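You operate a simulated robot arm through the tools that you are given. There is no shell and no other tool. Be economical: measure what you need, move in short steps, check, and stop when the job is done.

You run a simulated robot arm. Do the job below in one go: nothing can be reset, and whatever is moved stays where it is left.

## Task
Brake the turntable, seal the teal band and stand the silver stack in the gap on the dark strip.
Fine: hold seal till the amber lamp lights; free the brake again; the other two stacks, band knob and pull screw stay.

It is judged by the outcome, as a careful person would: the job done as asked, and still so three seconds after it is handed in. It fails if anything else is knocked over, pushed out of place, dropped, spilled or broken. A push-on lid holds only when it is set on centred and level and pressed home; a screw cap is set on level and turned clockwise until tight.

## Robot
A 6-joint arm with a fingered hand on a trunk, on a base that drives. Base frame: it is fixed to the floor where the robot stands at the start and does not move with it; the origin is under the middle of the robot, x ahead of it, y to its left, z up. Lengths are in m, angles in degrees, forces in N, time in s.
With the tool pointing down near the work surface it reaches from about 0.28 to 0.7 m from the robot's upright axis, wherever it stands. Its first joint turns from -115.0 to 115.0 degrees. Places, roughly: amber lamp on the band winder [0.7, 0, 0.8]; grey switch on the band winder [0.5, -0.1, 0.8]; knob marked winder band [0.5, 0, 0.8]; thumb screw marked pull [0.6, -0.1, 0.8]; top of the narrow dark mat [0.6, -0.2, 0.8]; yellow button marked seal [0.5, -0.1, 0.8]. Payload 4 kg.
The TCP is the grasp point between the finger pads, 0.026 m short of the fingertips. In the tool frame z runs along the fingers and y along their closing line. Largest opening 0.156 m; the body of the gripper starts 0.073 m behind the TCP. The gripper is a hand of 4 fingers: y runs from the thumb to the fingers, the wrist lies at [0, 0, -0.239] in the tool frame.
Orientation is that of the tool frame in the base frame, as a unit quaternion [w, x, y, z]. With the fingers straight down and closing along the base's y, the tool's x points along the base's -x, its y along +y and its z along -z.

## Interface
- The arm moves only by the tool play_rows. Its argument "targets" is a list of rows, each an object (a shift or turn left out is 0) with "delta_pos": the shift along the tool's x, y, z in m, a list of three; "turn": the turn, a rotation vector about the tool's x, y, z in degrees, a list of three. In form: [{"delta_pos": [tx, ty, tz], "turn": [rx, ry, rz]}, ...]. A call has 1 to 10 rows; each row shifts and turns the commanded pose from where the row before left it, along the tool's axes as they then stand. Each row takes 0.2 s and may step no farther than 0.05 m and 8.6 degrees from the row before; otherwise, the whole call is refused. A pose out of reach is approached as far as the arm can. The call stops where the force on the tool passes 40 N (or 10 N more than at its start, if that is more) or the arm is blocked; 0.2 s more then pass. In this call time passes only in rows, and 0.2 s behind the last. The reply holds the time, the measured pose of the TCP, the force on the tool along the base axes, the opening and the grip force, in the units named above and with some noise, with the torque about the TCP (base axes, N m) and any sound that the robot's microphone picked up, and new pictures: "pictures" is both (left out), scene, wrist or none.
- Cameras (640 x 400 px; columns grow to the right, rows downward): "scene" is now at [0.0159, 0.1201, 1.7145]; the picture's right is [-0.36, -0.93, -0.00], its down [-0.65, 0.25, -0.72] and it looks along [0.67, -0.26, -0.70] (base axes); focal length 269 px, centre (320, 200). "wrist" rides on the gripper at [0.058, -0.058, -0.091] in the tool frame; the picture's right is [0.71, 0.71, 0.00], its down [-0.53, 0.53, -0.67] and it looks along [-0.47, 0.47, 0.74] (tool axes); focal length 265 px, centre (320, 200). There is no depth. A picture from a camera that has moved, and an enlarged one, comes with that camera's place and axes in the base frame and with its lens.
- raise_lower(by): slides the trunk up (or, below 0, down) by that many m; the arm and the scene camera ride with it, the base frame stays. It gives what a move gives, with no picture.
- base_move(legs): drives the robot by 1 to 6 legs, each [ahead, left, turn to the left] in m, m and degrees, along the robot's own axes; the way and the turn of a leg run together, so that a leg with both is an arc; at most 1.5 m and 180 degrees a leg. The arm and the cameras ride along, it lands a little off, and it stops where it bumps. It gives what a move gives, and a new picture of the scene camera.
- set_fingers(finger1, finger2, finger3, thumb_bend): sets how far each is bent, from 0 (flat) to 1 (curled in); at 0.3 the hand is open as for a grip, at 0.7 the pads meet at the TCP. One left out holds its place. A second passes; each finger stops where it meets its share of the squeeze, and holds until it gets a number again. It is the only way to open and close the hand. It gives what a move gives, with no picture; readings hold the bend of each and the force on the fingers (four entries, about 0 where the hand has none), thumb and palm.
- head_to(pan, tilt): turns the head with the scene camera to pan (to the left, within 155 degrees either way) and tilt (down, from -29 to 69), counted from straight ahead of the robot. It gives what a move gives, and a new picture of the scene camera.
- close_up(camera, box): a new picture of the part [left, top, right, bottom] of that camera's present view, enlarged. It takes no simulated time.
- hand_in(): hands the job in; it is judged then, once.

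Go step by step. Nothing tells you exact positions but the pictures and the camera data: compare them with the known pose of the tool, close in by small moves and look again before you grip or let go. The budget is 120 turns and 260 pictures, counting those below and the enlarged ones. Unless the task says otherwise, let go and move clear before handing in, and close with one line.

The tools are called after ">>>" as a command line: name --argument value ..., lists and objects as JSON in quotes. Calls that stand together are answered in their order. play_rows: Moves the arm, as the interface text tells. Its arguments: {"type":"object","properties":{"targets":{"type":"array","items":{"type":"object","properties":{"delta_pos":{"type":"array","items":{"type":"number"}},"turn":{"type":"array","items":{"type":"number"}}}}},"pictures":{"type":"string","enum":["both","scene","wrist","none"]}},"required":["targets"]} The other tools are called the same way: raise_lower (by) slides the trunk up or down; set_fingers (finger1, finger2, finger3, thumb_bend) moves the fingers one by one; base_move (legs) drives the base; head_to (pan, tilt) turns the head that bears the scene camera; close_up (camera, box) takes an enlarged picture of a part of a camera's view; hand_in () hands the job in.

At the start:

```text
time: 0.0
position: [0.4949, -0.2086, 1.2064]
ee_rot: [0.0, 0.0, 1.0, 0.001]
force: [0.3, 0.4, -0.4]
ft_torque: [0.03, -0.01, 0.03]
grip_width: 0.1556
gripper_force: 0.1
shape: jaw
bend: [0.3, 0.3, 0.3, 0.3]
finger forces: [0.1, 0.0, 0.0, 0.0, 0.0, 0.1]
trunk travel left (down, up): [-0.8, 0.19]
robot x, y, heading: [0.0018, -0.0017, 0.1]
head pan, tilt: [-21.1, 44.3]
```

scene: 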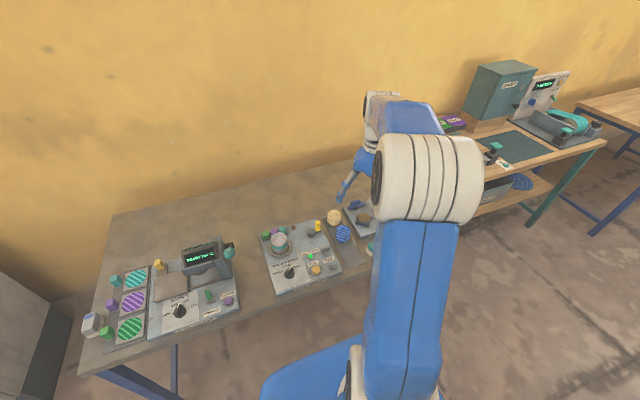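
wrist: 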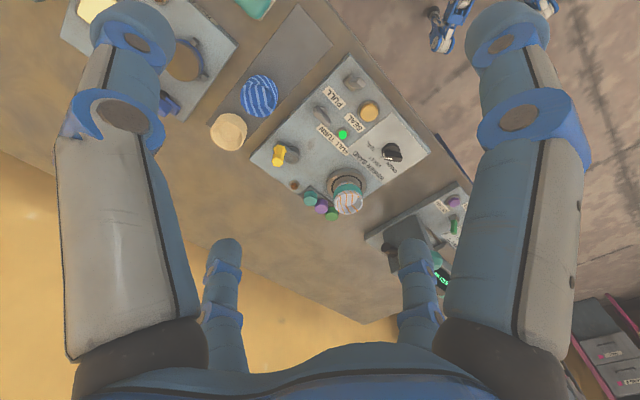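

I see a bench with a band winder panel and a dark strip with stacks (blue striped, cream). First I look closer at the panel.

>>> close_up --camera "scene" --box '[240, 180, 400, 300]'

>>> close_up --camera "wrist" --box '[160, 30, 460, 230]'

```text
3.33 times, centred on (320, 240) of scene
camera zoom: at [0.0159, 0.1201, 1.7145], right [-0.36, -0.93, 0.0], down [-0.65, 0.25, -0.72], along [0.67, -0.26, -0.7], focal length 897 px, centre (320, 67)
```

zoom: 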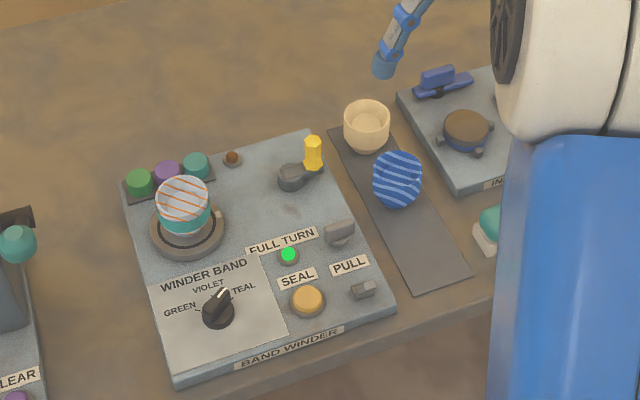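

```text
2.00 times, centred on (310, 130) of wrist
camera zoom: at [0.4368, -0.2667, 1.2965], right [-0.71, 0.71, 0.0], down [0.53, 0.53, 0.67], along [0.47, 0.47, -0.74], focal length 531 px, centre (340, 340)
```

zoom: 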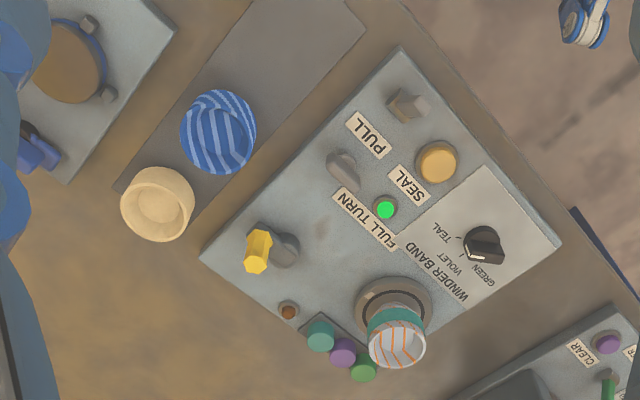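

The panel holds the silver stack on the turntable, a yellow crank, two grey parts near "PULL", and the seal button. I lower the hand for a nearer look before deciding which is the brake.

>>> play_rows --targets '[{"delta_pos": [0.02, 0, 0.04]}, {"delta_pos": [0.02, 0, 0.04]}, {"delta_pos": [0.02, 0, 0.04]}, {"delta_pos": [0, 0, 0.03]}]' --pictures "both"

```text
time: 1.0
position: [0.4364, -0.209, 1.0569]
ee_rot: [0.0, 0.0, 1.0, 0.0]
force: [0.3, 0.8, 0.0]
ft_torque: [-0.01, 0.02, -0.03]
grip_width: 0.1561
gripper_force: 0.1
shape: jaw
bend: [0.3, 0.3, 0.3, 0.3]
finger forces: [0.1, 0.1, 0.0, 0.1, 0.0, 0.0]
trunk travel left (down, up): [-0.8, 0.19]
robot x, y, heading: [0.0017, 0.0005, -0.2]
head pan, tilt: [-21.1, 44.3]
camera scene: at [0.0185, 0.1199, 1.7145], right [-0.36, -0.93, 0.0], down [-0.65, 0.25, -0.71], along [0.67, -0.26, -0.7], focal length 269 px, centre (320, 200)
camera wrist: at [0.3784, -0.2674, 1.1455], right [-0.71, 0.71, 0.0], down [0.53, 0.53, 0.67], along [0.47, 0.47, -0.74], focal length 265 px, centre (320, 200)
```

scene: 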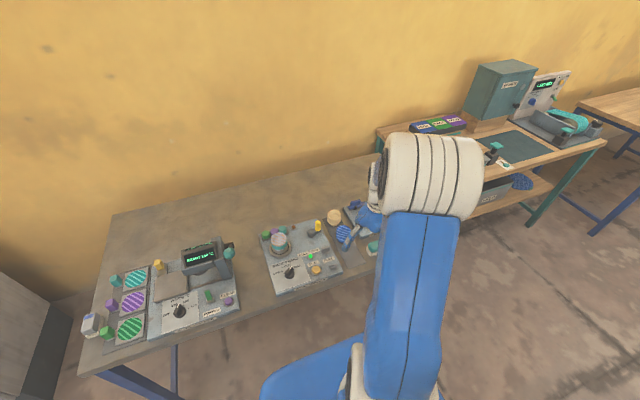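
wrist: 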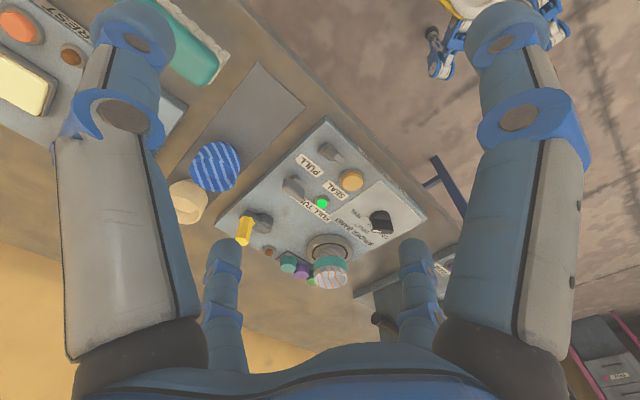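

>>> close_up --camera "wrist" --box '[250, 120, 426, 230]'

>>> close_up --camera "wrist" --box '[160, 60, 352, 300]'

>>> close_up --camera "scene" --box '[300, 200, 380, 290]'

>>> close_up --camera "scene" --box '[255, 220, 335, 295]'

```text
3.64 times, centred on (338, 175) of wrist
camera zoom: at [0.3784, -0.2674, 1.1455], right [-0.71, 0.71, 0.0], down [0.53, 0.53, 0.67], along [0.47, 0.47, -0.74], focal length 965 px, centre (254, 291)
```

zoom: 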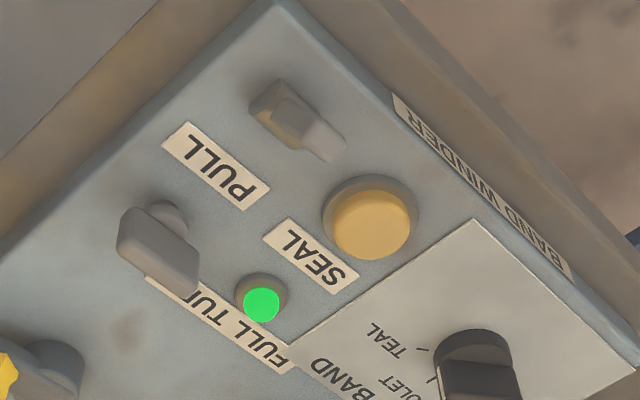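

```text
1.67 times, centred on (256, 180) of wrist
camera zoom: at [0.3784, -0.2674, 1.1455], right [-0.71, 0.71, 0.0], down [0.53, 0.53, 0.67], along [0.47, 0.47, -0.74], focal length 442 px, centre (427, 233)
```

zoom: 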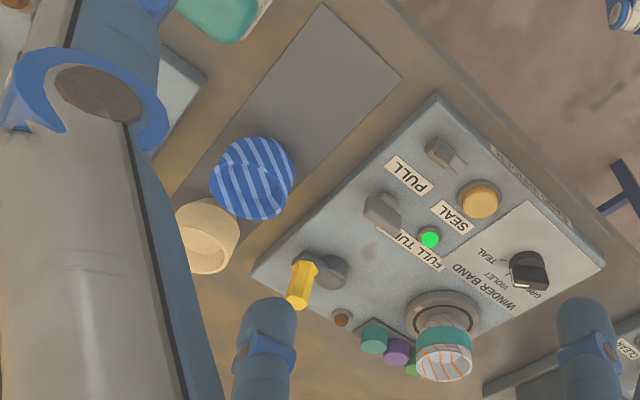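

```text
4.44 times, centred on (340, 245) of scene
camera zoom: at [0.0185, 0.1199, 1.7145], right [-0.36, -0.93, 0.0], down [-0.65, 0.25, -0.71], along [0.67, -0.26, -0.7], focal length 1196 px, centre (231, 0)
```

zoom: 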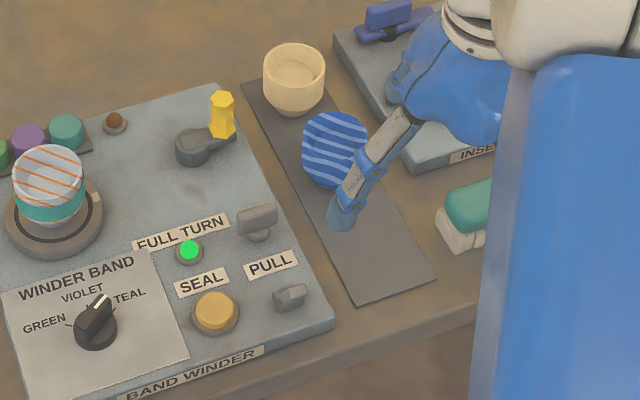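

```text
5.33 times, centred on (295, 258) of scene
camera zoom: at [0.0185, 0.1199, 1.7145], right [-0.36, -0.93, 0.0], down [-0.65, 0.25, -0.71], along [0.67, -0.26, -0.7], focal length 1435 px, centre (453, -107)
```

zoom: 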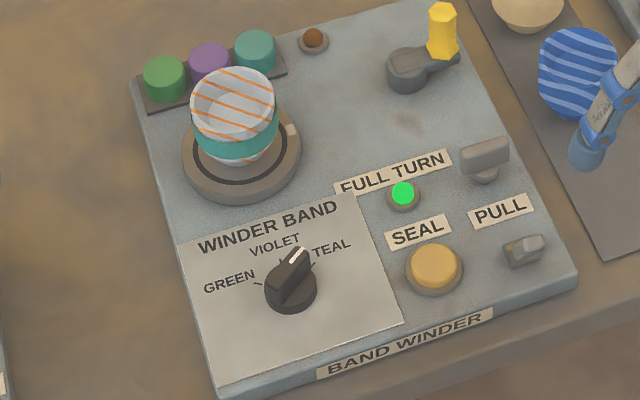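

The grey switch at about (0.53, -0.13) must be the brake toggle, while the wing-shaped thumb screw behind "PULL" stays. The empty slot on the strip is at about (0.545, -0.22). I close the hand to make a poker and move above the switch to look.

>>> set_fingers --finger1 0.7 --finger2 0.7 --finger3 0.7 --thumb_bend 0.7

>>> play_rows --targets '[{"delta_pos": [-0.02, 0.02, 0.03]}, {"delta_pos": [-0.02, 0.02, 0.03]}, {"delta_pos": [-0.02, 0.02, 0.03]}, {"delta_pos": [-0.01, 0.02, 0.03]}]' --pictures "both"

```text
time: 2.0
position: [0.4354, -0.2089, 1.0555]
ee_rot: [0.0, 0.0, 1.0, 0.0]
force: [0.0, 0.6, -0.6]
ft_torque: [-0.01, 0.0, 0.0]
grip_width: 0.0
gripper_force: 0.2
shape: fingers
bend: [0.69, 0.69, 0.69, 0.69]
finger forces: [0.1, 0.0, 0.0, 0.0, 0.0, 0.1]
trunk travel left (down, up): [-0.8, 0.19]
robot x, y, heading: [0.0025, 0.001, -0.0]
head pan, tilt: [-21.1, 44.3]
```

```text
time: 3.0
position: [0.5076, -0.1289, 0.9377]
ee_rot: [0.001, 0.0, 1.0, -0.001]
force: [-0.2, -0.2, -0.3]
ft_torque: [0.0, -0.02, 0.0]
grip_width: 0.0
gripper_force: 0.1
shape: fingers
bend: [0.69, 0.69, 0.69, 0.69]
finger forces: [0.0, 0.0, 0.0, 0.0, 0.0, 0.1]
trunk travel left (down, up): [-0.8, 0.19]
robot x, y, heading: [0.0038, -0.0016, -0.1]
head pan, tilt: [-21.1, 44.3]
camera scene: at [0.0184, 0.121, 1.7144], right [-0.36, -0.93, 0.0], down [-0.65, 0.25, -0.71], along [0.67, -0.26, -0.7], focal length 269 px, centre (320, 200)
camera wrist: at [0.4484, -0.1866, 1.028], right [-0.71, 0.71, 0.0], down [0.53, 0.53, 0.67], along [0.47, 0.47, -0.74], focal length 265 px, centre (320, 200)
```

scene: 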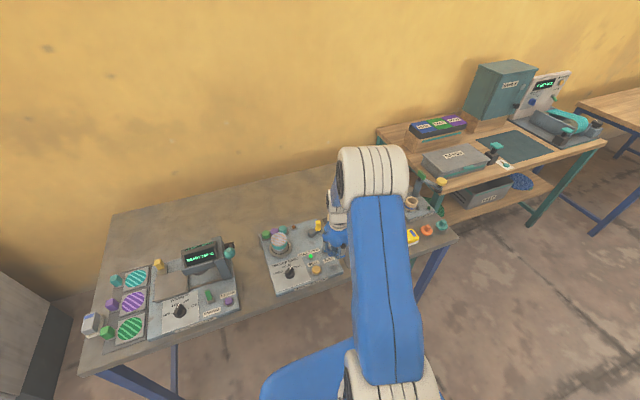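
wrist: 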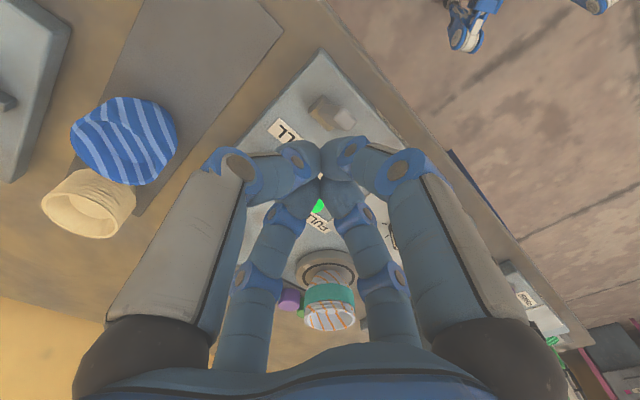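

The switch is visible just beyond the fingertips; I zoom in to read which way its lever lies.

>>> close_up --camera "wrist" --box '[260, 70, 400, 160]'

>>> close_up --camera "scene" --box '[300, 215, 380, 285]'

```text
4.44 times, centred on (330, 115) of wrist
camera zoom: at [0.4484, -0.1866, 1.028], right [-0.71, 0.71, 0.0], down [0.53, 0.53, 0.67], along [0.47, 0.47, -0.74], focal length 1180 px, centre (276, 578)
```

zoom: 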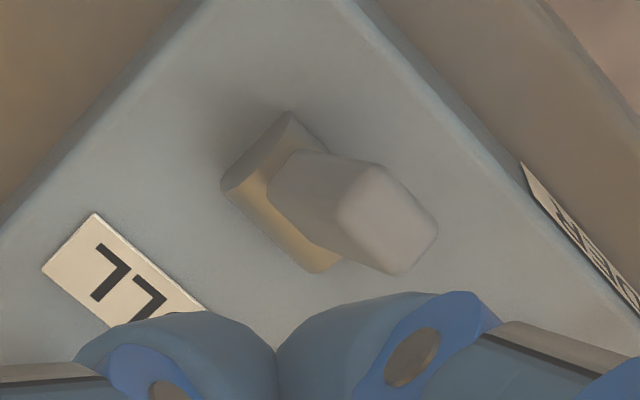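

```text
5.71 times, centred on (340, 250) of scene
camera zoom: at [0.0184, 0.121, 1.7144], right [-0.36, -0.93, 0.0], down [-0.65, 0.25, -0.71], along [0.67, -0.26, -0.7], focal length 1537 px, centre (206, -86)
```

zoom: 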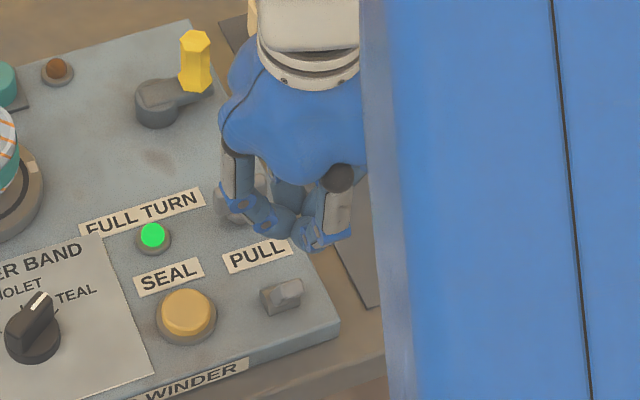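

The toggle leans toward the front (tip about (0.498, -0.121, 0.85), pivot (0.511, -0.121)); I'll come down in front of it and push backwards.

>>> play_rows --targets '[{"delta_pos": [0.04, 0.004, 0]}, {"delta_pos": [0.04, 0.004, 0]}, {"delta_pos": [0, 0, 0.035]}, {"delta_pos": [0, 0, 0.03]}]' --pictures "both"

>>> close_up --camera "scene" --box '[280, 225, 360, 305]'

>>> close_up --camera "wrist" --box '[220, 90, 420, 240]'

```text
time: 4.0
position: [0.425, -0.1204, 0.8714]
ee_rot: [0.001, 0.0, 1.0, 0.0]
force: [0.4, 0.7, 0.0]
ft_torque: [-0.03, -0.03, 0.02]
grip_width: 0.0
gripper_force: 0.1
shape: fingers
bend: [0.69, 0.69, 0.69, 0.69]
finger forces: [0.0, 0.0, 0.1, 0.0, 0.0, 0.1]
trunk travel left (down, up): [-0.8, 0.19]
robot x, y, heading: [0.0005, -0.0002, -0.1]
head pan, tilt: [-21.1, 44.3]
camera scene: at [0.0154, 0.1201, 1.7146], right [-0.36, -0.93, 0.0], down [-0.65, 0.25, -0.72], along [0.67, -0.26, -0.7], focal length 269 px, centre (320, 200)
camera wrist: at [0.3665, -0.1784, 0.9623], right [-0.71, 0.71, 0.0], down [0.53, 0.53, 0.67], along [0.47, 0.47, -0.74], focal length 265 px, centre (320, 200)
```

scene: 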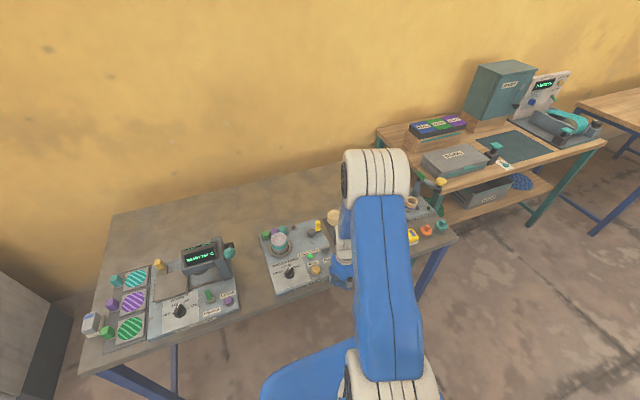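
wrist: 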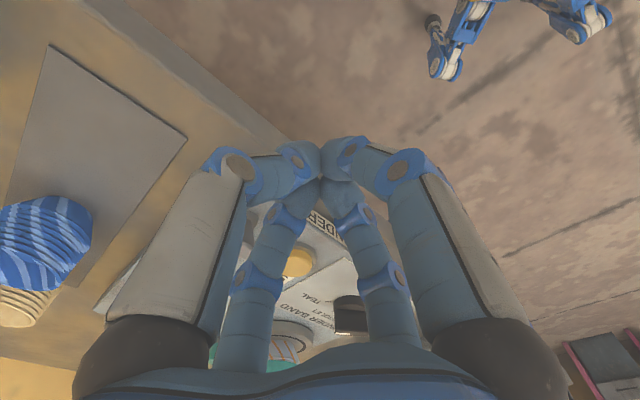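

```text
5.00 times, centred on (320, 265) of scene
camera zoom: at [0.0154, 0.1201, 1.7146], right [-0.36, -0.93, 0.0], down [-0.65, 0.25, -0.72], along [0.67, -0.26, -0.7], focal length 1345 px, centre (320, -125)
```

zoom: 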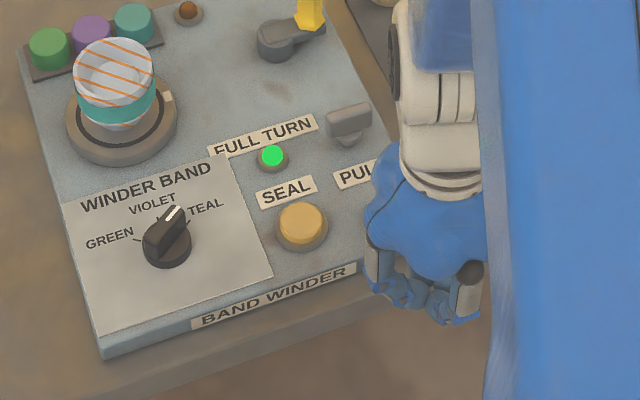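

```text
2.67 times, centred on (320, 165) of wrist
camera zoom: at [0.3665, -0.1784, 0.9623], right [-0.71, 0.71, 0.0], down [0.53, 0.53, 0.67], along [0.47, 0.47, -0.74], focal length 708 px, centre (320, 293)
```

zoom: 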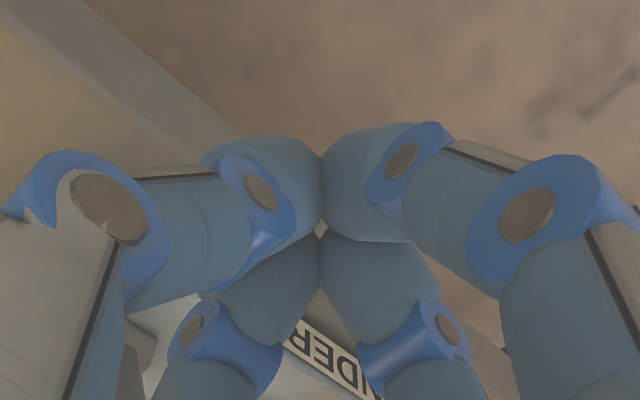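

I lower slightly and push forward toward the lever in small steps.

>>> play_rows --targets '[{"delta_pos": [-0.015, 0, 0.007]}, {"delta_pos": [-0.015, 0, 0]}, {"delta_pos": [-0.01, 0, 0]}]' --pictures "both"

>>> close_up --camera "scene" --box '[280, 225, 360, 305]'

>>> close_up --camera "wrist" --box '[220, 90, 420, 240]'

```text
time: 4.8
position: [0.4654, -0.1195, 0.8621]
ee_rot: [0.0, -0.001, 1.0, 0.0]
force: [0.1, 0.2, -0.2]
ft_torque: [-0.03, 0.03, 0.01]
grip_width: 0.0
gripper_force: 0.0
shape: fingers
bend: [0.69, 0.69, 0.69, 0.69]
finger forces: [0.0, 0.0, 0.1, 0.1, 0.0, 0.0]
trunk travel left (down, up): [-0.8, 0.19]
robot x, y, heading: [0.001, 0.0006, -0.3]
head pan, tilt: [-21.1, 44.3]
heard: click
camera scene: at [0.0201, 0.1203, 1.7144], right [-0.36, -0.93, 0.0], down [-0.65, 0.25, -0.71], along [0.67, -0.26, -0.7], focal length 269 px, centre (320, 200)
camera wrist: at [0.4084, -0.1782, 0.9526], right [-0.71, 0.71, 0.0], down [0.53, 0.53, 0.67], along [0.47, 0.47, -0.74], focal length 265 px, centre (320, 200)
```

scene: 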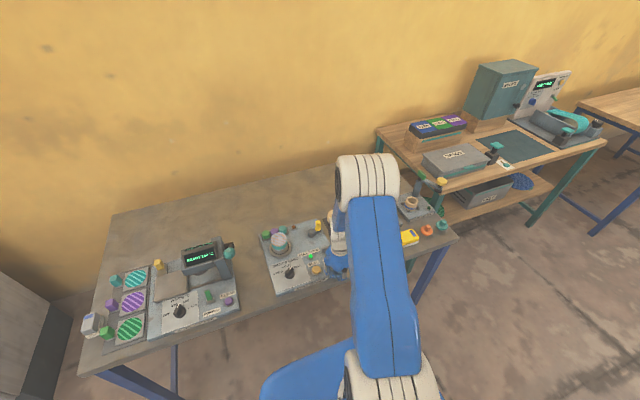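
wrist: 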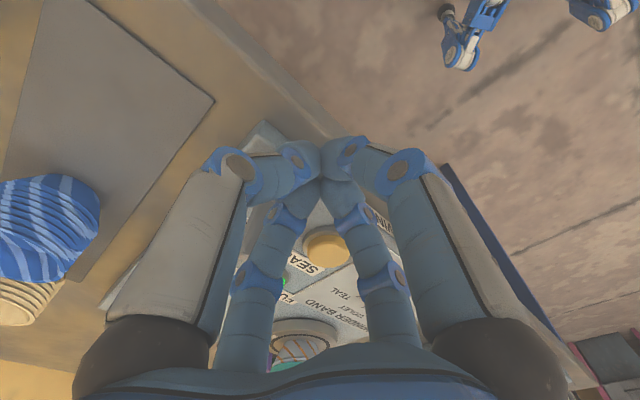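

```text
5.00 times, centred on (320, 265) of scene
camera zoom: at [0.0201, 0.1203, 1.7144], right [-0.36, -0.93, 0.0], down [-0.65, 0.25, -0.71], along [0.67, -0.26, -0.7], focal length 1345 px, centre (320, -125)
```

zoom: 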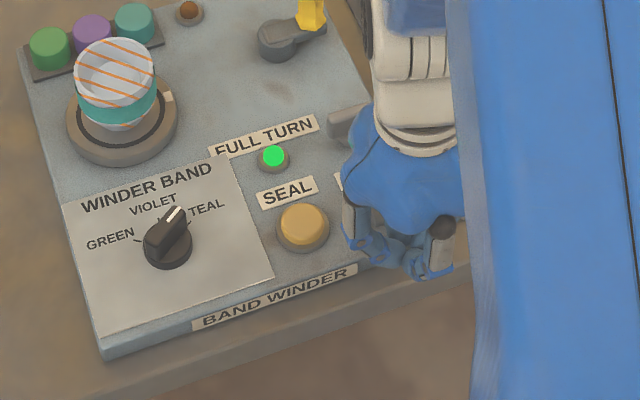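

```text
2.67 times, centred on (320, 165) of wrist
camera zoom: at [0.4084, -0.1782, 0.9526], right [-0.71, 0.71, 0.0], down [0.53, 0.53, 0.67], along [0.47, 0.47, -0.74], focal length 708 px, centre (320, 293)
```

zoom: 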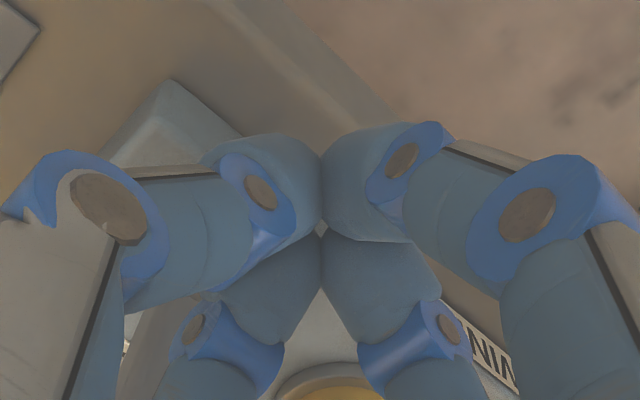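

A click: the switch moved. I back off and lift to look at it.

>>> play_rows --targets '[{"delta_pos": [0.03, 0, 0]}, {"delta_pos": [0, 0, -0.035]}, {"delta_pos": [0, 0, -0.035]}, {"delta_pos": [-0.04, 0, 0]}, {"delta_pos": [-0.03, 0.0, 0]}]' --pictures "wrist"

>>> close_up --camera "wrist" --box '[260, 70, 400, 160]'

>>> close_up --camera "scene" --box '[255, 220, 345, 295]'

```text
time: 6.0
position: [0.5034, -0.1211, 0.9336]
ee_rot: [0.0, 0.0, 1.0, 0.0]
force: [-0.6, -0.6, -0.3]
ft_torque: [-0.03, 0.0, -0.01]
grip_width: 0.0
gripper_force: 0.0
shape: fingers
bend: [0.69, 0.69, 0.69, 0.69]
finger forces: [0.0, 0.1, 0.0, 0.1, 0.1, 0.1]
trunk travel left (down, up): [-0.8, 0.19]
robot x, y, heading: [-0.0033, -0.0014, 0.4]
head pan, tilt: [-21.1, 44.3]
camera wrist: at [0.4462, -0.1799, 1.0239], right [-0.71, 0.71, 0.0], down [0.53, 0.53, 0.67], along [0.47, 0.47, -0.74], focal length 265 px, centre (320, 200)
```

wrist: 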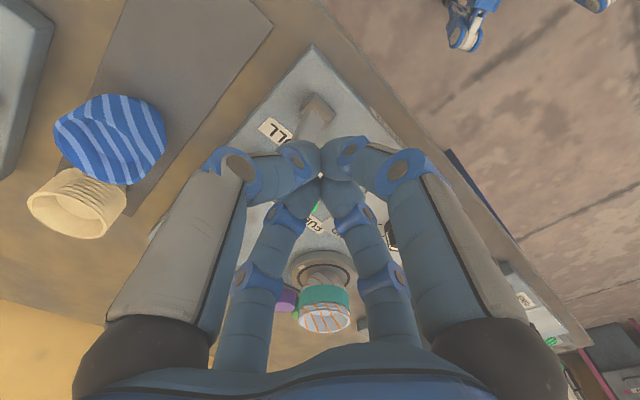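

```text
4.44 times, centred on (330, 115) of wrist
camera zoom: at [0.4462, -0.1799, 1.0239], right [-0.71, 0.71, 0.0], down [0.53, 0.53, 0.67], along [0.47, 0.47, -0.74], focal length 1180 px, centre (276, 578)
```

zoom: 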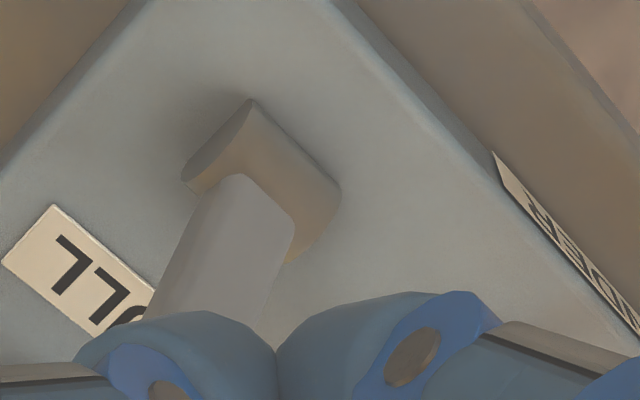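

```text
5.33 times, centred on (300, 258) of scene
camera zoom: at [0.0144, 0.1197, 1.7146], right [-0.36, -0.93, 0.0], down [-0.65, 0.25, -0.72], along [0.67, -0.26, -0.7], focal length 1435 px, centre (427, -107)
```

zoom: 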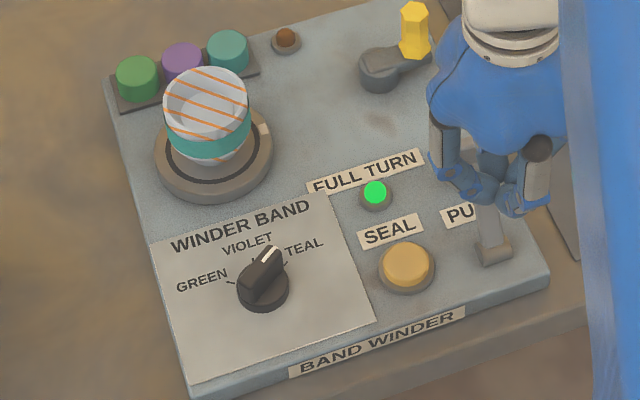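

The lever now leans back: brake on. Next I move over the yellow seal button at about (0.518, -0.060) and check alignment.

>>> play_rows --targets '[{"delta_pos": [-0.007, 0.03, 0]}, {"delta_pos": [-0.007, 0.031, 0]}, {"delta_pos": [0, 0, 0.03]}, {"delta_pos": [0, 0, 0.02]}]' --pictures "wrist"

>>> close_up --camera "scene" --box '[255, 220, 345, 295]'

>>> close_up --camera "wrist" --box '[240, 90, 400, 210]'

```text
time: 7.0
position: [0.5187, -0.0595, 0.8845]
ee_rot: [0.0, 0.0, 1.0, 0.0]
force: [0.8, 0.0, -0.2]
ft_torque: [-0.01, 0.02, -0.02]
grip_width: 0.0
gripper_force: 0.0
shape: fingers
bend: [0.69, 0.69, 0.69, 0.69]
finger forces: [0.1, 0.0, 0.0, 0.1, 0.0, 0.0]
trunk travel left (down, up): [-0.8, 0.19]
robot x, y, heading: [-0.001, 0.0015, 0.2]
head pan, tilt: [-21.1, 44.3]
camera wrist: at [0.461, -0.1172, 0.9743], right [-0.71, 0.71, 0.0], down [0.52, 0.53, 0.67], along [0.47, 0.47, -0.74], focal length 265 px, centre (320, 200)
```

wrist: 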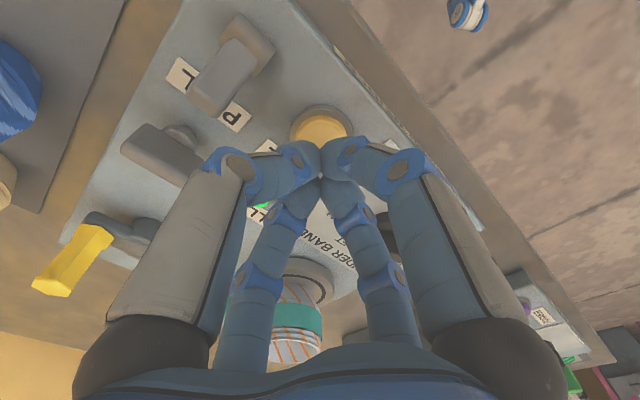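

```text
5.33 times, centred on (300, 258) of scene
camera zoom: at [0.0149, 0.1209, 1.7145], right [-0.36, -0.93, 0.0], down [-0.65, 0.25, -0.72], along [0.67, -0.26, -0.7], focal length 1435 px, centre (427, -107)
```

zoom: 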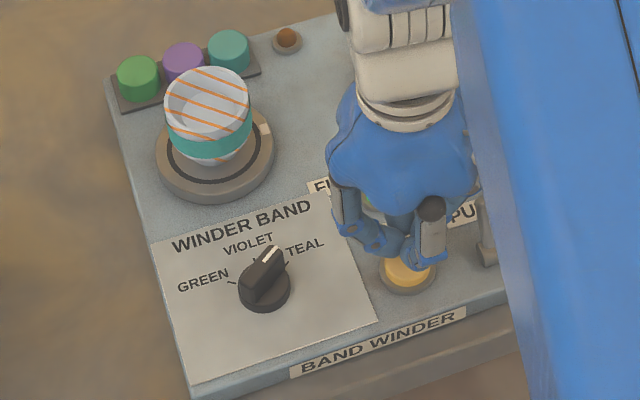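

```text
3.33 times, centred on (320, 150) of wrist
camera zoom: at [0.461, -0.1172, 0.9743], right [-0.71, 0.71, 0.0], down [0.52, 0.53, 0.67], along [0.47, 0.47, -0.74], focal length 885 px, centre (320, 367)
```

zoom: 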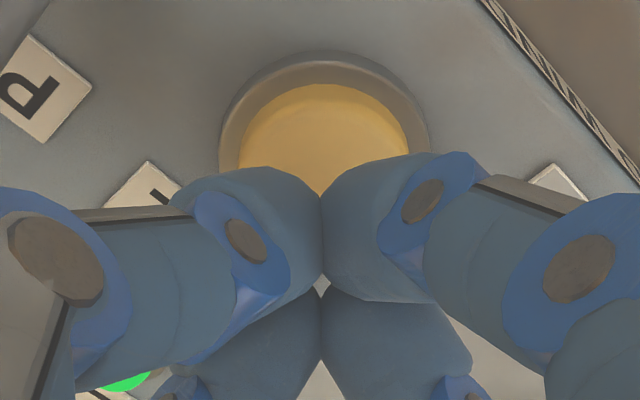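

The tips are above the button, slightly toward its far edge. I nudge back 5 mm and press down in small steps.

>>> play_rows --targets '[{"delta_pos": [0.005, -0.004, 0.008]}, {"delta_pos": [0, 0, 0.008]}, {"delta_pos": [0, 0, 0.005]}]' --pictures "wrist"

>>> close_up --camera "scene" --box '[255, 220, 345, 295]'

```text
time: 7.8
position: [0.5144, -0.0644, 0.8616]
ee_rot: [0.0, 0.0, 1.0, -0.001]
force: [0.8, -0.7, 1.6]
ft_torque: [0.01, 0.03, -0.01]
grip_width: 0.0
gripper_force: 0.1
shape: fingers
bend: [0.69, 0.69, 0.69, 0.69]
finger forces: [0.0, 0.1, 0.1, 0.0, 0.1, 0.0]
trunk travel left (down, up): [-0.8, 0.19]
robot x, y, heading: [-0.0032, -0.0017, 0.1]
head pan, tilt: [-21.1, 44.3]
camera wrist: at [0.4569, -0.1228, 0.9527], right [-0.71, 0.71, 0.0], down [0.53, 0.53, 0.67], along [0.47, 0.47, -0.74], focal length 265 px, centre (320, 200)
```

wrist: 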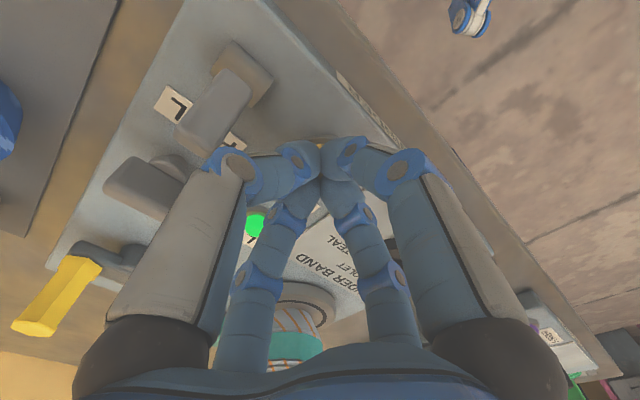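

```text
5.33 times, centred on (300, 258) of scene
camera zoom: at [0.0179, 0.12, 1.7145], right [-0.36, -0.93, 0.0], down [-0.65, 0.25, -0.71], along [0.67, -0.26, -0.7], focal length 1435 px, centre (427, -107)
```

zoom: 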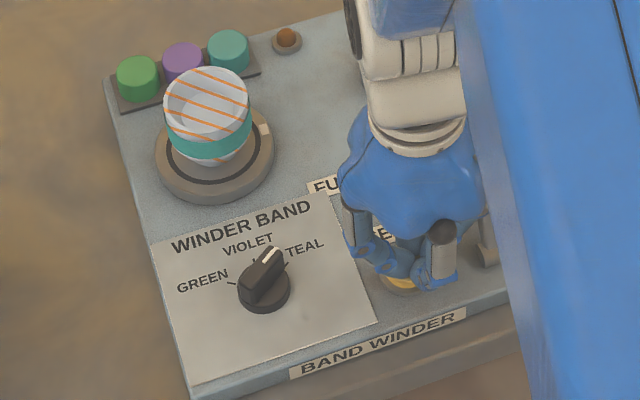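

Just touching. I press further in 2 mm steps and hold, watching the amber lamp.

>>> play_rows --targets '[{"delta_pos": [0, 0, 0.002]}, {"delta_pos": [0, 0, 0.002]}, {"delta_pos": [0, 0, 0.002]}]' --pictures "none"

>>> close_up --camera "scene" --box '[255, 220, 345, 295]'

```text
time: 8.6
position: [0.5142, -0.0636, 0.8588]
ee_rot: [0.0, 0.001, 1.0, 0.0]
force: [-0.9, -0.4, 10.9]
ft_torque: [0.01, 0.03, 0.0]
grip_width: 0.0003
gripper_force: 8.7
shape: fingers
bend: [0.69, 0.69, 0.69, 0.69]
finger forces: [7.2, 4.8, 5.0, 0.0, 0.0, 0.0]
trunk travel left (down, up): [-0.8, 0.19]
robot x, y, heading: [0.0008, -0.003, -0.0]
head pan, tilt: [-21.1, 44.3]
heard: click
```

```text
5.33 times, centred on (300, 258) of scene
camera zoom: at [0.0158, 0.1201, 1.7147], right [-0.36, -0.93, 0.0], down [-0.65, 0.25, -0.72], along [0.67, -0.26, -0.7], focal length 1435 px, centre (427, -107)
```

zoom: 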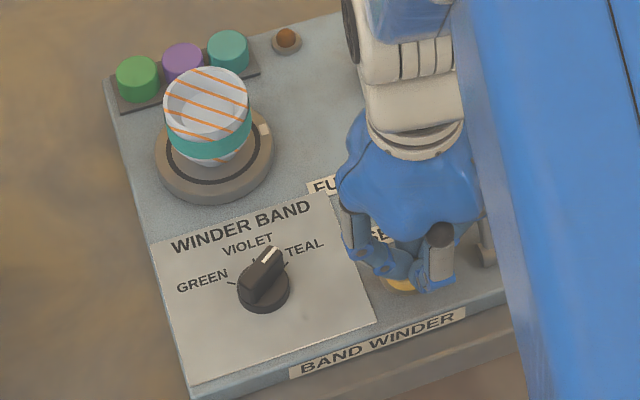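

The button clicked in and is held at 11 N. I keep it there and check the lamp.

>>> play_rows --targets '[{"delta_pos": [0, 0, 0.001]}, {}, {}, {}, {}]' --pictures "none"

>>> close_up --camera "scene" --box '[255, 220, 345, 295]'

```text
time: 9.8
position: [0.514, -0.0645, 0.8569]
ee_rot: [0.001, 0.0, 1.0, 0.0]
force: [2.3, 2.2, 24.7]
ft_torque: [0.17, -0.08, 0.0]
grip_width: 0.0
gripper_force: 17.0
shape: fingers
bend: [0.69, 0.69, 0.69, 0.69]
finger forces: [10.3, 12.9, 10.7, 0.1, 0.1, 0.0]
trunk travel left (down, up): [-0.8, 0.19]
robot x, y, heading: [-0.0007, 0.0005, 0.1]
head pan, tilt: [-21.1, 44.3]
```

```text
5.33 times, centred on (300, 258) of scene
camera zoom: at [0.0146, 0.1208, 1.7146], right [-0.36, -0.93, 0.0], down [-0.65, 0.25, -0.72], along [0.67, -0.26, -0.7], focal length 1435 px, centre (427, -107)
```

zoom: 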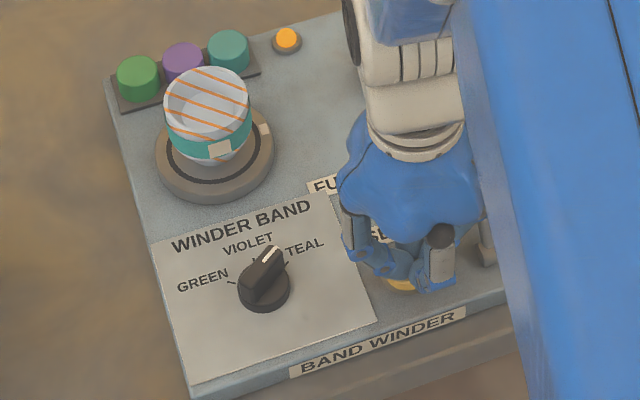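

Amber is lit and the band now carries a seal. I release, lift, and go above the switch with the fingers slightly open so one finger can go down behind the lever and draw it forward without touching the pull screw.

>>> play_rows --targets '[{"delta_pos": [0, 0, -0.03]}, {"delta_pos": [0, 0, -0.04]}, {"delta_pos": [-0.002, -0.027, 0]}, {"delta_pos": [-0.003, -0.028, 0]}]' --pictures "none"

>>> set_fingers --finger1 0.57 --finger2 0.57 --finger3 0.57 --thumb_bend 0.57

>>> close_up --camera "wrist" --box '[200, 60, 440, 220]'

>>> close_up --camera "scene" --box '[255, 220, 345, 295]'

```text
time: 10.8
position: [0.5178, -0.1183, 0.9261]
ee_rot: [0.001, 0.0, 1.0, 0.001]
force: [-0.4, -0.1, -0.2]
ft_torque: [-0.01, 0.05, 0.01]
grip_width: 0.0
gripper_force: 0.0
shape: fingers
bend: [0.69, 0.69, 0.69, 0.69]
finger forces: [0.0, 0.1, 0.0, 0.0, 0.0, 0.1]
trunk travel left (down, up): [-0.8, 0.19]
robot x, y, heading: [-0.0018, 0.0002, 0.2]
head pan, tilt: [-21.1, 44.3]
```

```text
time: 11.8
position: [0.5186, -0.1186, 0.9261]
ee_rot: [0.0, 0.0, 1.0, -0.001]
force: [-0.1, -0.6, -0.6]
ft_torque: [-0.03, -0.03, 0.02]
grip_width: 0.0332
gripper_force: 0.1
shape: fingers
bend: [0.56, 0.56, 0.56, 0.56]
finger forces: [0.1, 0.1, 0.1, 0.1, 0.0, 0.1]
trunk travel left (down, up): [-0.8, 0.19]
robot x, y, heading: [-0.0033, 0.0012, 0.0]
head pan, tilt: [-21.1, 44.3]
```

```text
2.50 times, centred on (320, 140) of wrist
camera zoom: at [0.4613, -0.1764, 1.0161], right [-0.71, 0.71, 0.0], down [0.53, 0.53, 0.67], along [0.47, 0.47, -0.74], focal length 664 px, centre (320, 350)
```

zoom: 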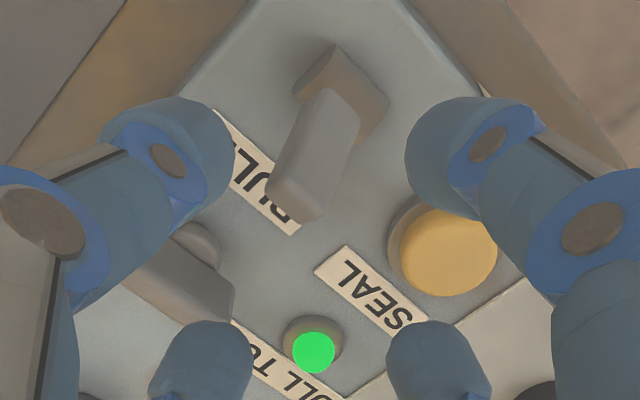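

```text
5.33 times, centred on (300, 258) of scene
camera zoom: at [0.0159, 0.1205, 1.7145], right [-0.36, -0.93, 0.0], down [-0.65, 0.25, -0.72], along [0.67, -0.26, -0.7], focal length 1435 px, centre (427, -107)
```

zoom: 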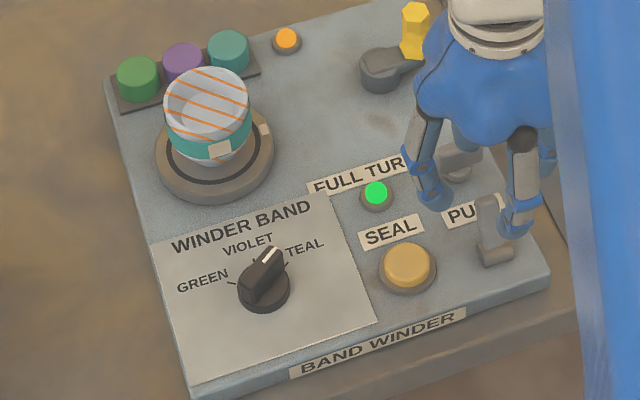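

The fingers surround the lever tip (about (0.524, -0.121, 0.865)), with the rear finger between the lever and the pull screw. I descend and check.

>>> play_rows --targets '[{"delta_pos": [0.002, -0.002, 0.025]}, {"delta_pos": [0, 0, 0.02]}]' --pictures "none"

>>> close_up --camera "wrist" --box '[200, 60, 440, 220]'

>>> close_up --camera "scene" --box '[300, 235, 350, 275]'

```text
time: 12.4
position: [0.5171, -0.1229, 0.8815]
ee_rot: [0.0, -0.001, 1.0, 0.0]
force: [0.8, 0.3, 0.5]
ft_torque: [0.0, -0.02, -0.01]
grip_width: 0.0336
gripper_force: 0.0
shape: fingers
bend: [0.56, 0.56, 0.56, 0.56]
finger forces: [0.0, 0.0, 0.1, 0.0, 0.1, 0.0]
trunk travel left (down, up): [-0.8, 0.19]
robot x, y, heading: [0.0001, 0.0017, -0.2]
head pan, tilt: [-21.1, 44.3]
```

```text
2.50 times, centred on (320, 140) of wrist
camera zoom: at [0.4589, -0.1813, 0.971], right [-0.71, 0.71, 0.0], down [0.53, 0.53, 0.67], along [0.47, 0.47, -0.74], focal length 664 px, centre (320, 350)
```

zoom: 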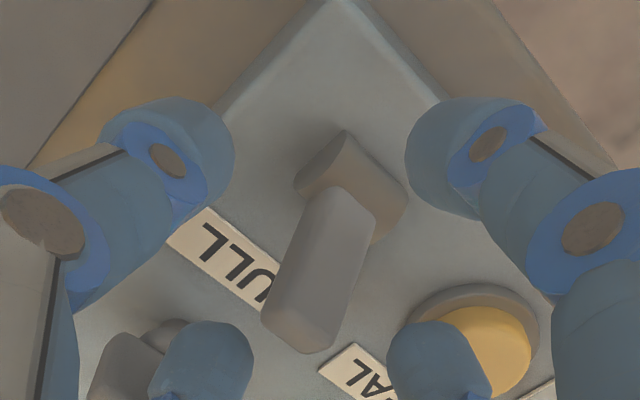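

```text
10.00 times, centred on (325, 255) of scene
camera zoom: at [0.0174, 0.1203, 1.7145], right [-0.36, -0.93, 0.0], down [-0.65, 0.25, -0.71], along [0.67, -0.26, -0.7], focal length 2690 px, centre (270, -350)
```

zoom: 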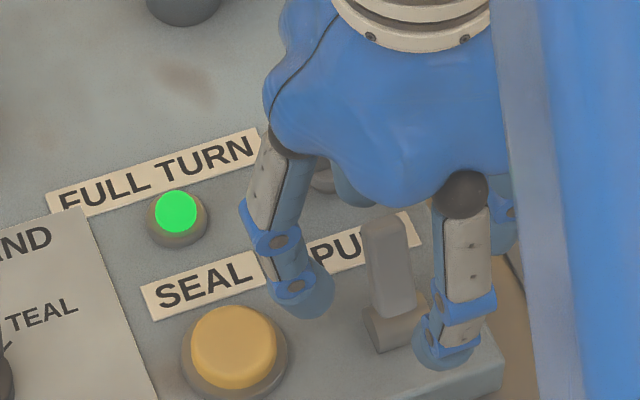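

Clear all round. I go 6 mm lower and draw toward the front.

>>> play_rows --targets '[{"delta_pos": [0, 0.002, 0.006]}, {"delta_pos": [0.012, 0, 0]}, {"delta_pos": [0.012, 0, 0]}, {"delta_pos": [0.012, 0, 0]}]' --pictures "none"

>>> close_up --camera "wrist" --box '[200, 60, 440, 220]'

```text
time: 13.4
position: [0.4798, -0.1189, 0.8747]
ee_rot: [-0.001, 0.0, 1.0, 0.0]
force: [0.2, 1.0, 0.8]
ft_torque: [-0.04, -0.04, -0.01]
grip_width: 0.0335
gripper_force: 0.0
shape: fingers
bend: [0.56, 0.56, 0.56, 0.56]
finger forces: [0.0, 0.0, 0.0, 0.0, 0.1, 0.0]
trunk travel left (down, up): [-0.8, 0.19]
robot x, y, heading: [0.0008, -0.0012, 0.0]
head pan, tilt: [-21.1, 44.3]
heard: click
```

```text
2.50 times, centred on (320, 140) of wrist
camera zoom: at [0.4218, -0.1778, 0.9654], right [-0.71, 0.71, 0.0], down [0.53, 0.53, 0.67], along [0.47, 0.47, -0.74], focal length 664 px, centre (320, 350)
```

zoom: 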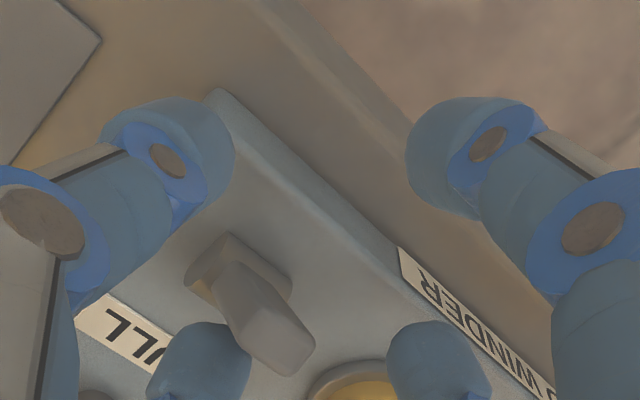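

Click: the lever leans forward again, brake freed. I lift up, open the hand and look at the silver stack from nearby.

>>> play_rows --targets '[{"delta_pos": [0, 0, -0.045]}, {"delta_pos": [0, 0, -0.045]}, {"delta_pos": [0, 0, -0.045]}, {"delta_pos": [0, 0, -0.045]}, {"delta_pos": [-0.035, 0.03, 0]}, {"delta_pos": [-0.035, 0.03, 0]}, {"delta_pos": [-0.035, 0.03, 0]}]' --pictures "none"

>>> set_fingers --finger1 0.3 --finger2 0.3 --finger3 0.3 --thumb_bend 0.3

>>> close_up --camera "wrist" --box '[160, 60, 480, 260]'

>>> close_up --camera "scene" --box '[250, 200, 370, 295]'

```text
time: 15.0
position: [0.59, -0.026, 1.0536]
ee_rot: [-0.001, 0.0, 1.0, -0.001]
force: [0.4, 0.2, 1.0]
ft_torque: [-0.03, 0.07, 0.0]
grip_width: 0.0338
gripper_force: 0.1
shape: fingers
bend: [0.56, 0.56, 0.56, 0.56]
finger forces: [0.0, 0.0, 0.1, 0.0, 0.0, 0.0]
trunk travel left (down, up): [-0.8, 0.19]
robot x, y, heading: [0.002, 0.0015, -0.0]
head pan, tilt: [-21.1, 44.3]
```

```text
time: 16.0
position: [0.5879, -0.0258, 1.0542]
ee_rot: [-0.001, 0.0, 1.0, 0.0]
force: [-0.9, -0.3, -0.3]
ft_torque: [0.09, -0.01, 0.01]
grip_width: 0.1063
gripper_force: 0.0
shape: fingers
bend: [0.3, 0.3, 0.3, 0.3]
finger forces: [0.0, 0.0, 0.0, 0.0, 0.0, 0.0]
trunk travel left (down, up): [-0.8, 0.19]
robot x, y, heading: [0.0005, 0.0001, 0.2]
head pan, tilt: [-21.1, 44.3]
```

```text
2.00 times, centred on (320, 160) of wrist
camera zoom: at [0.5306, -0.0854, 1.1443], right [-0.71, 0.71, 0.0], down [0.53, 0.53, 0.67], along [0.47, 0.47, -0.74], focal length 531 px, centre (320, 280)
```

zoom: 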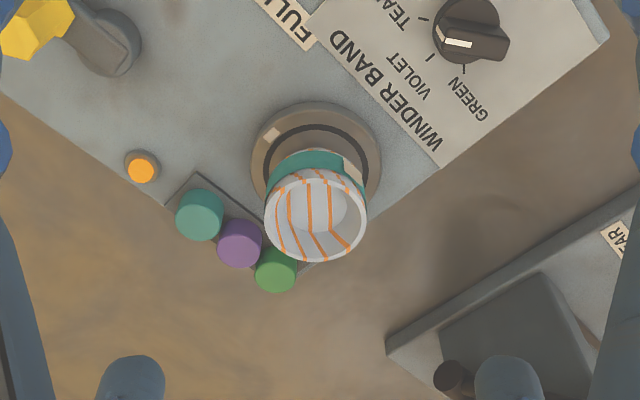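

```text
4.21 times, centred on (310, 248) of scene
camera zoom: at [0.0193, 0.1203, 1.7144], right [-0.36, -0.93, 0.0], down [-0.65, 0.25, -0.71], along [0.67, -0.26, -0.7], focal length 1133 px, centre (362, 0)
```

zoom: 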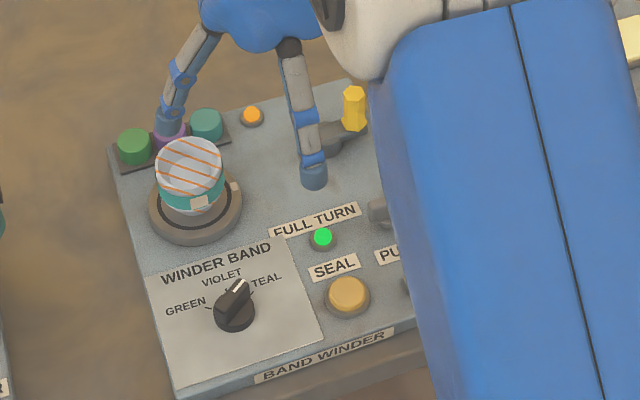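

The stack is a set of cups on the turntable at about (0.649, 0.030). I turn the hand 45° so the fingers come down on the diagonals, clear of the spool caps and later of the blue stack.

>>> play_rows --targets '[{"turn": [0, 0, 7.5]}, {"turn": [0, 0, 7.5]}, {"turn": [0, 0, 7.5]}, {"turn": [0, 0, 7.5]}, {"turn": [0, 0, 7.5]}, {"turn": [0, 0, 7.5]}]' --pictures "both"

>>> close_up --camera "wrist" --box '[200, 60, 440, 260]'

```text
time: 17.4
position: [0.5867, -0.0288, 1.0554]
ee_rot: [0.0, 0.384, 0.923, 0.0]
force: [-0.3, -0.3, -0.4]
ft_torque: [0.0, 0.01, 0.0]
grip_width: 0.1063
gripper_force: 0.0
shape: fingers
bend: [0.3, 0.3, 0.3, 0.3]
finger forces: [0.1, 0.0, 0.0, 0.0, 0.1, 0.0]
trunk travel left (down, up): [-0.8, 0.19]
robot x, y, heading: [0.0022, 0.001, -0.2]
head pan, tilt: [-21.1, 44.3]
camera scene: at [0.0176, 0.1202, 1.7145], right [-0.36, -0.93, 0.0], down [-0.65, 0.25, -0.71], along [0.67, -0.26, -0.7], focal length 269 px, centre (320, 200)
camera wrist: at [0.5056, -0.0289, 1.1449], right [0.0, 1.0, 0.0], down [0.74, 0.0, 0.67], along [0.67, 0.0, -0.74], focal length 265 px, centre (320, 200)
```

scene: 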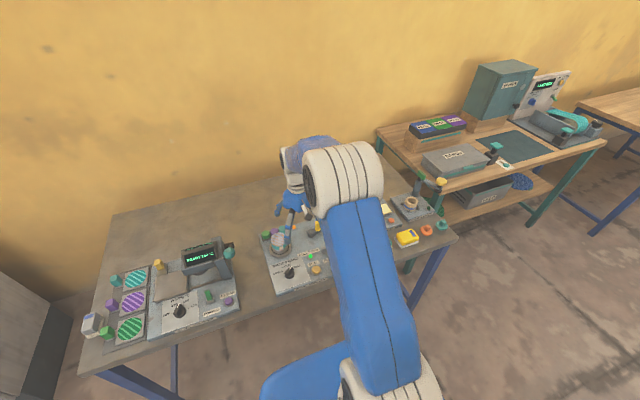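
wrist: 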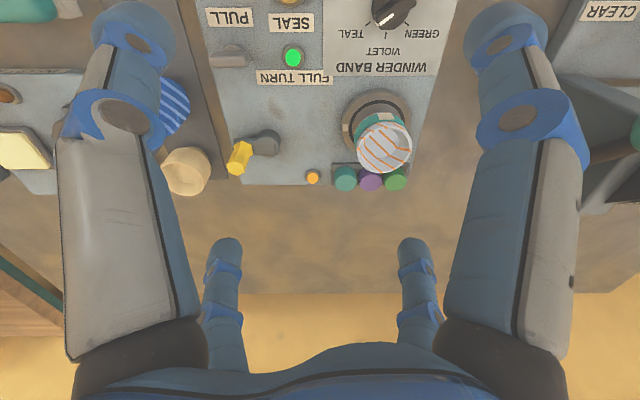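

```text
2.00 times, centred on (320, 160) of wrist
camera zoom: at [0.5056, -0.0289, 1.1449], right [0.0, 1.0, 0.0], down [0.74, 0.0, 0.67], along [0.67, 0.0, -0.74], focal length 531 px, centre (320, 280)
```

zoom: 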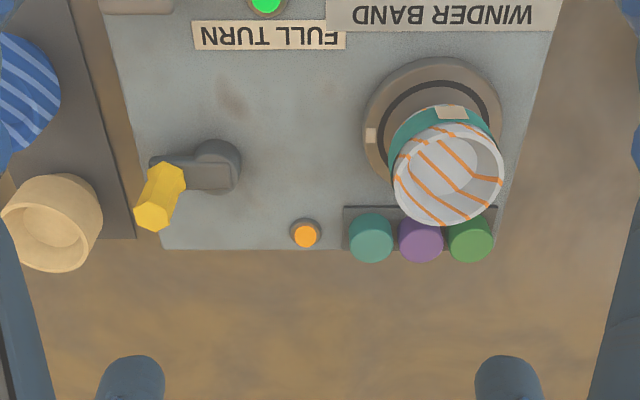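

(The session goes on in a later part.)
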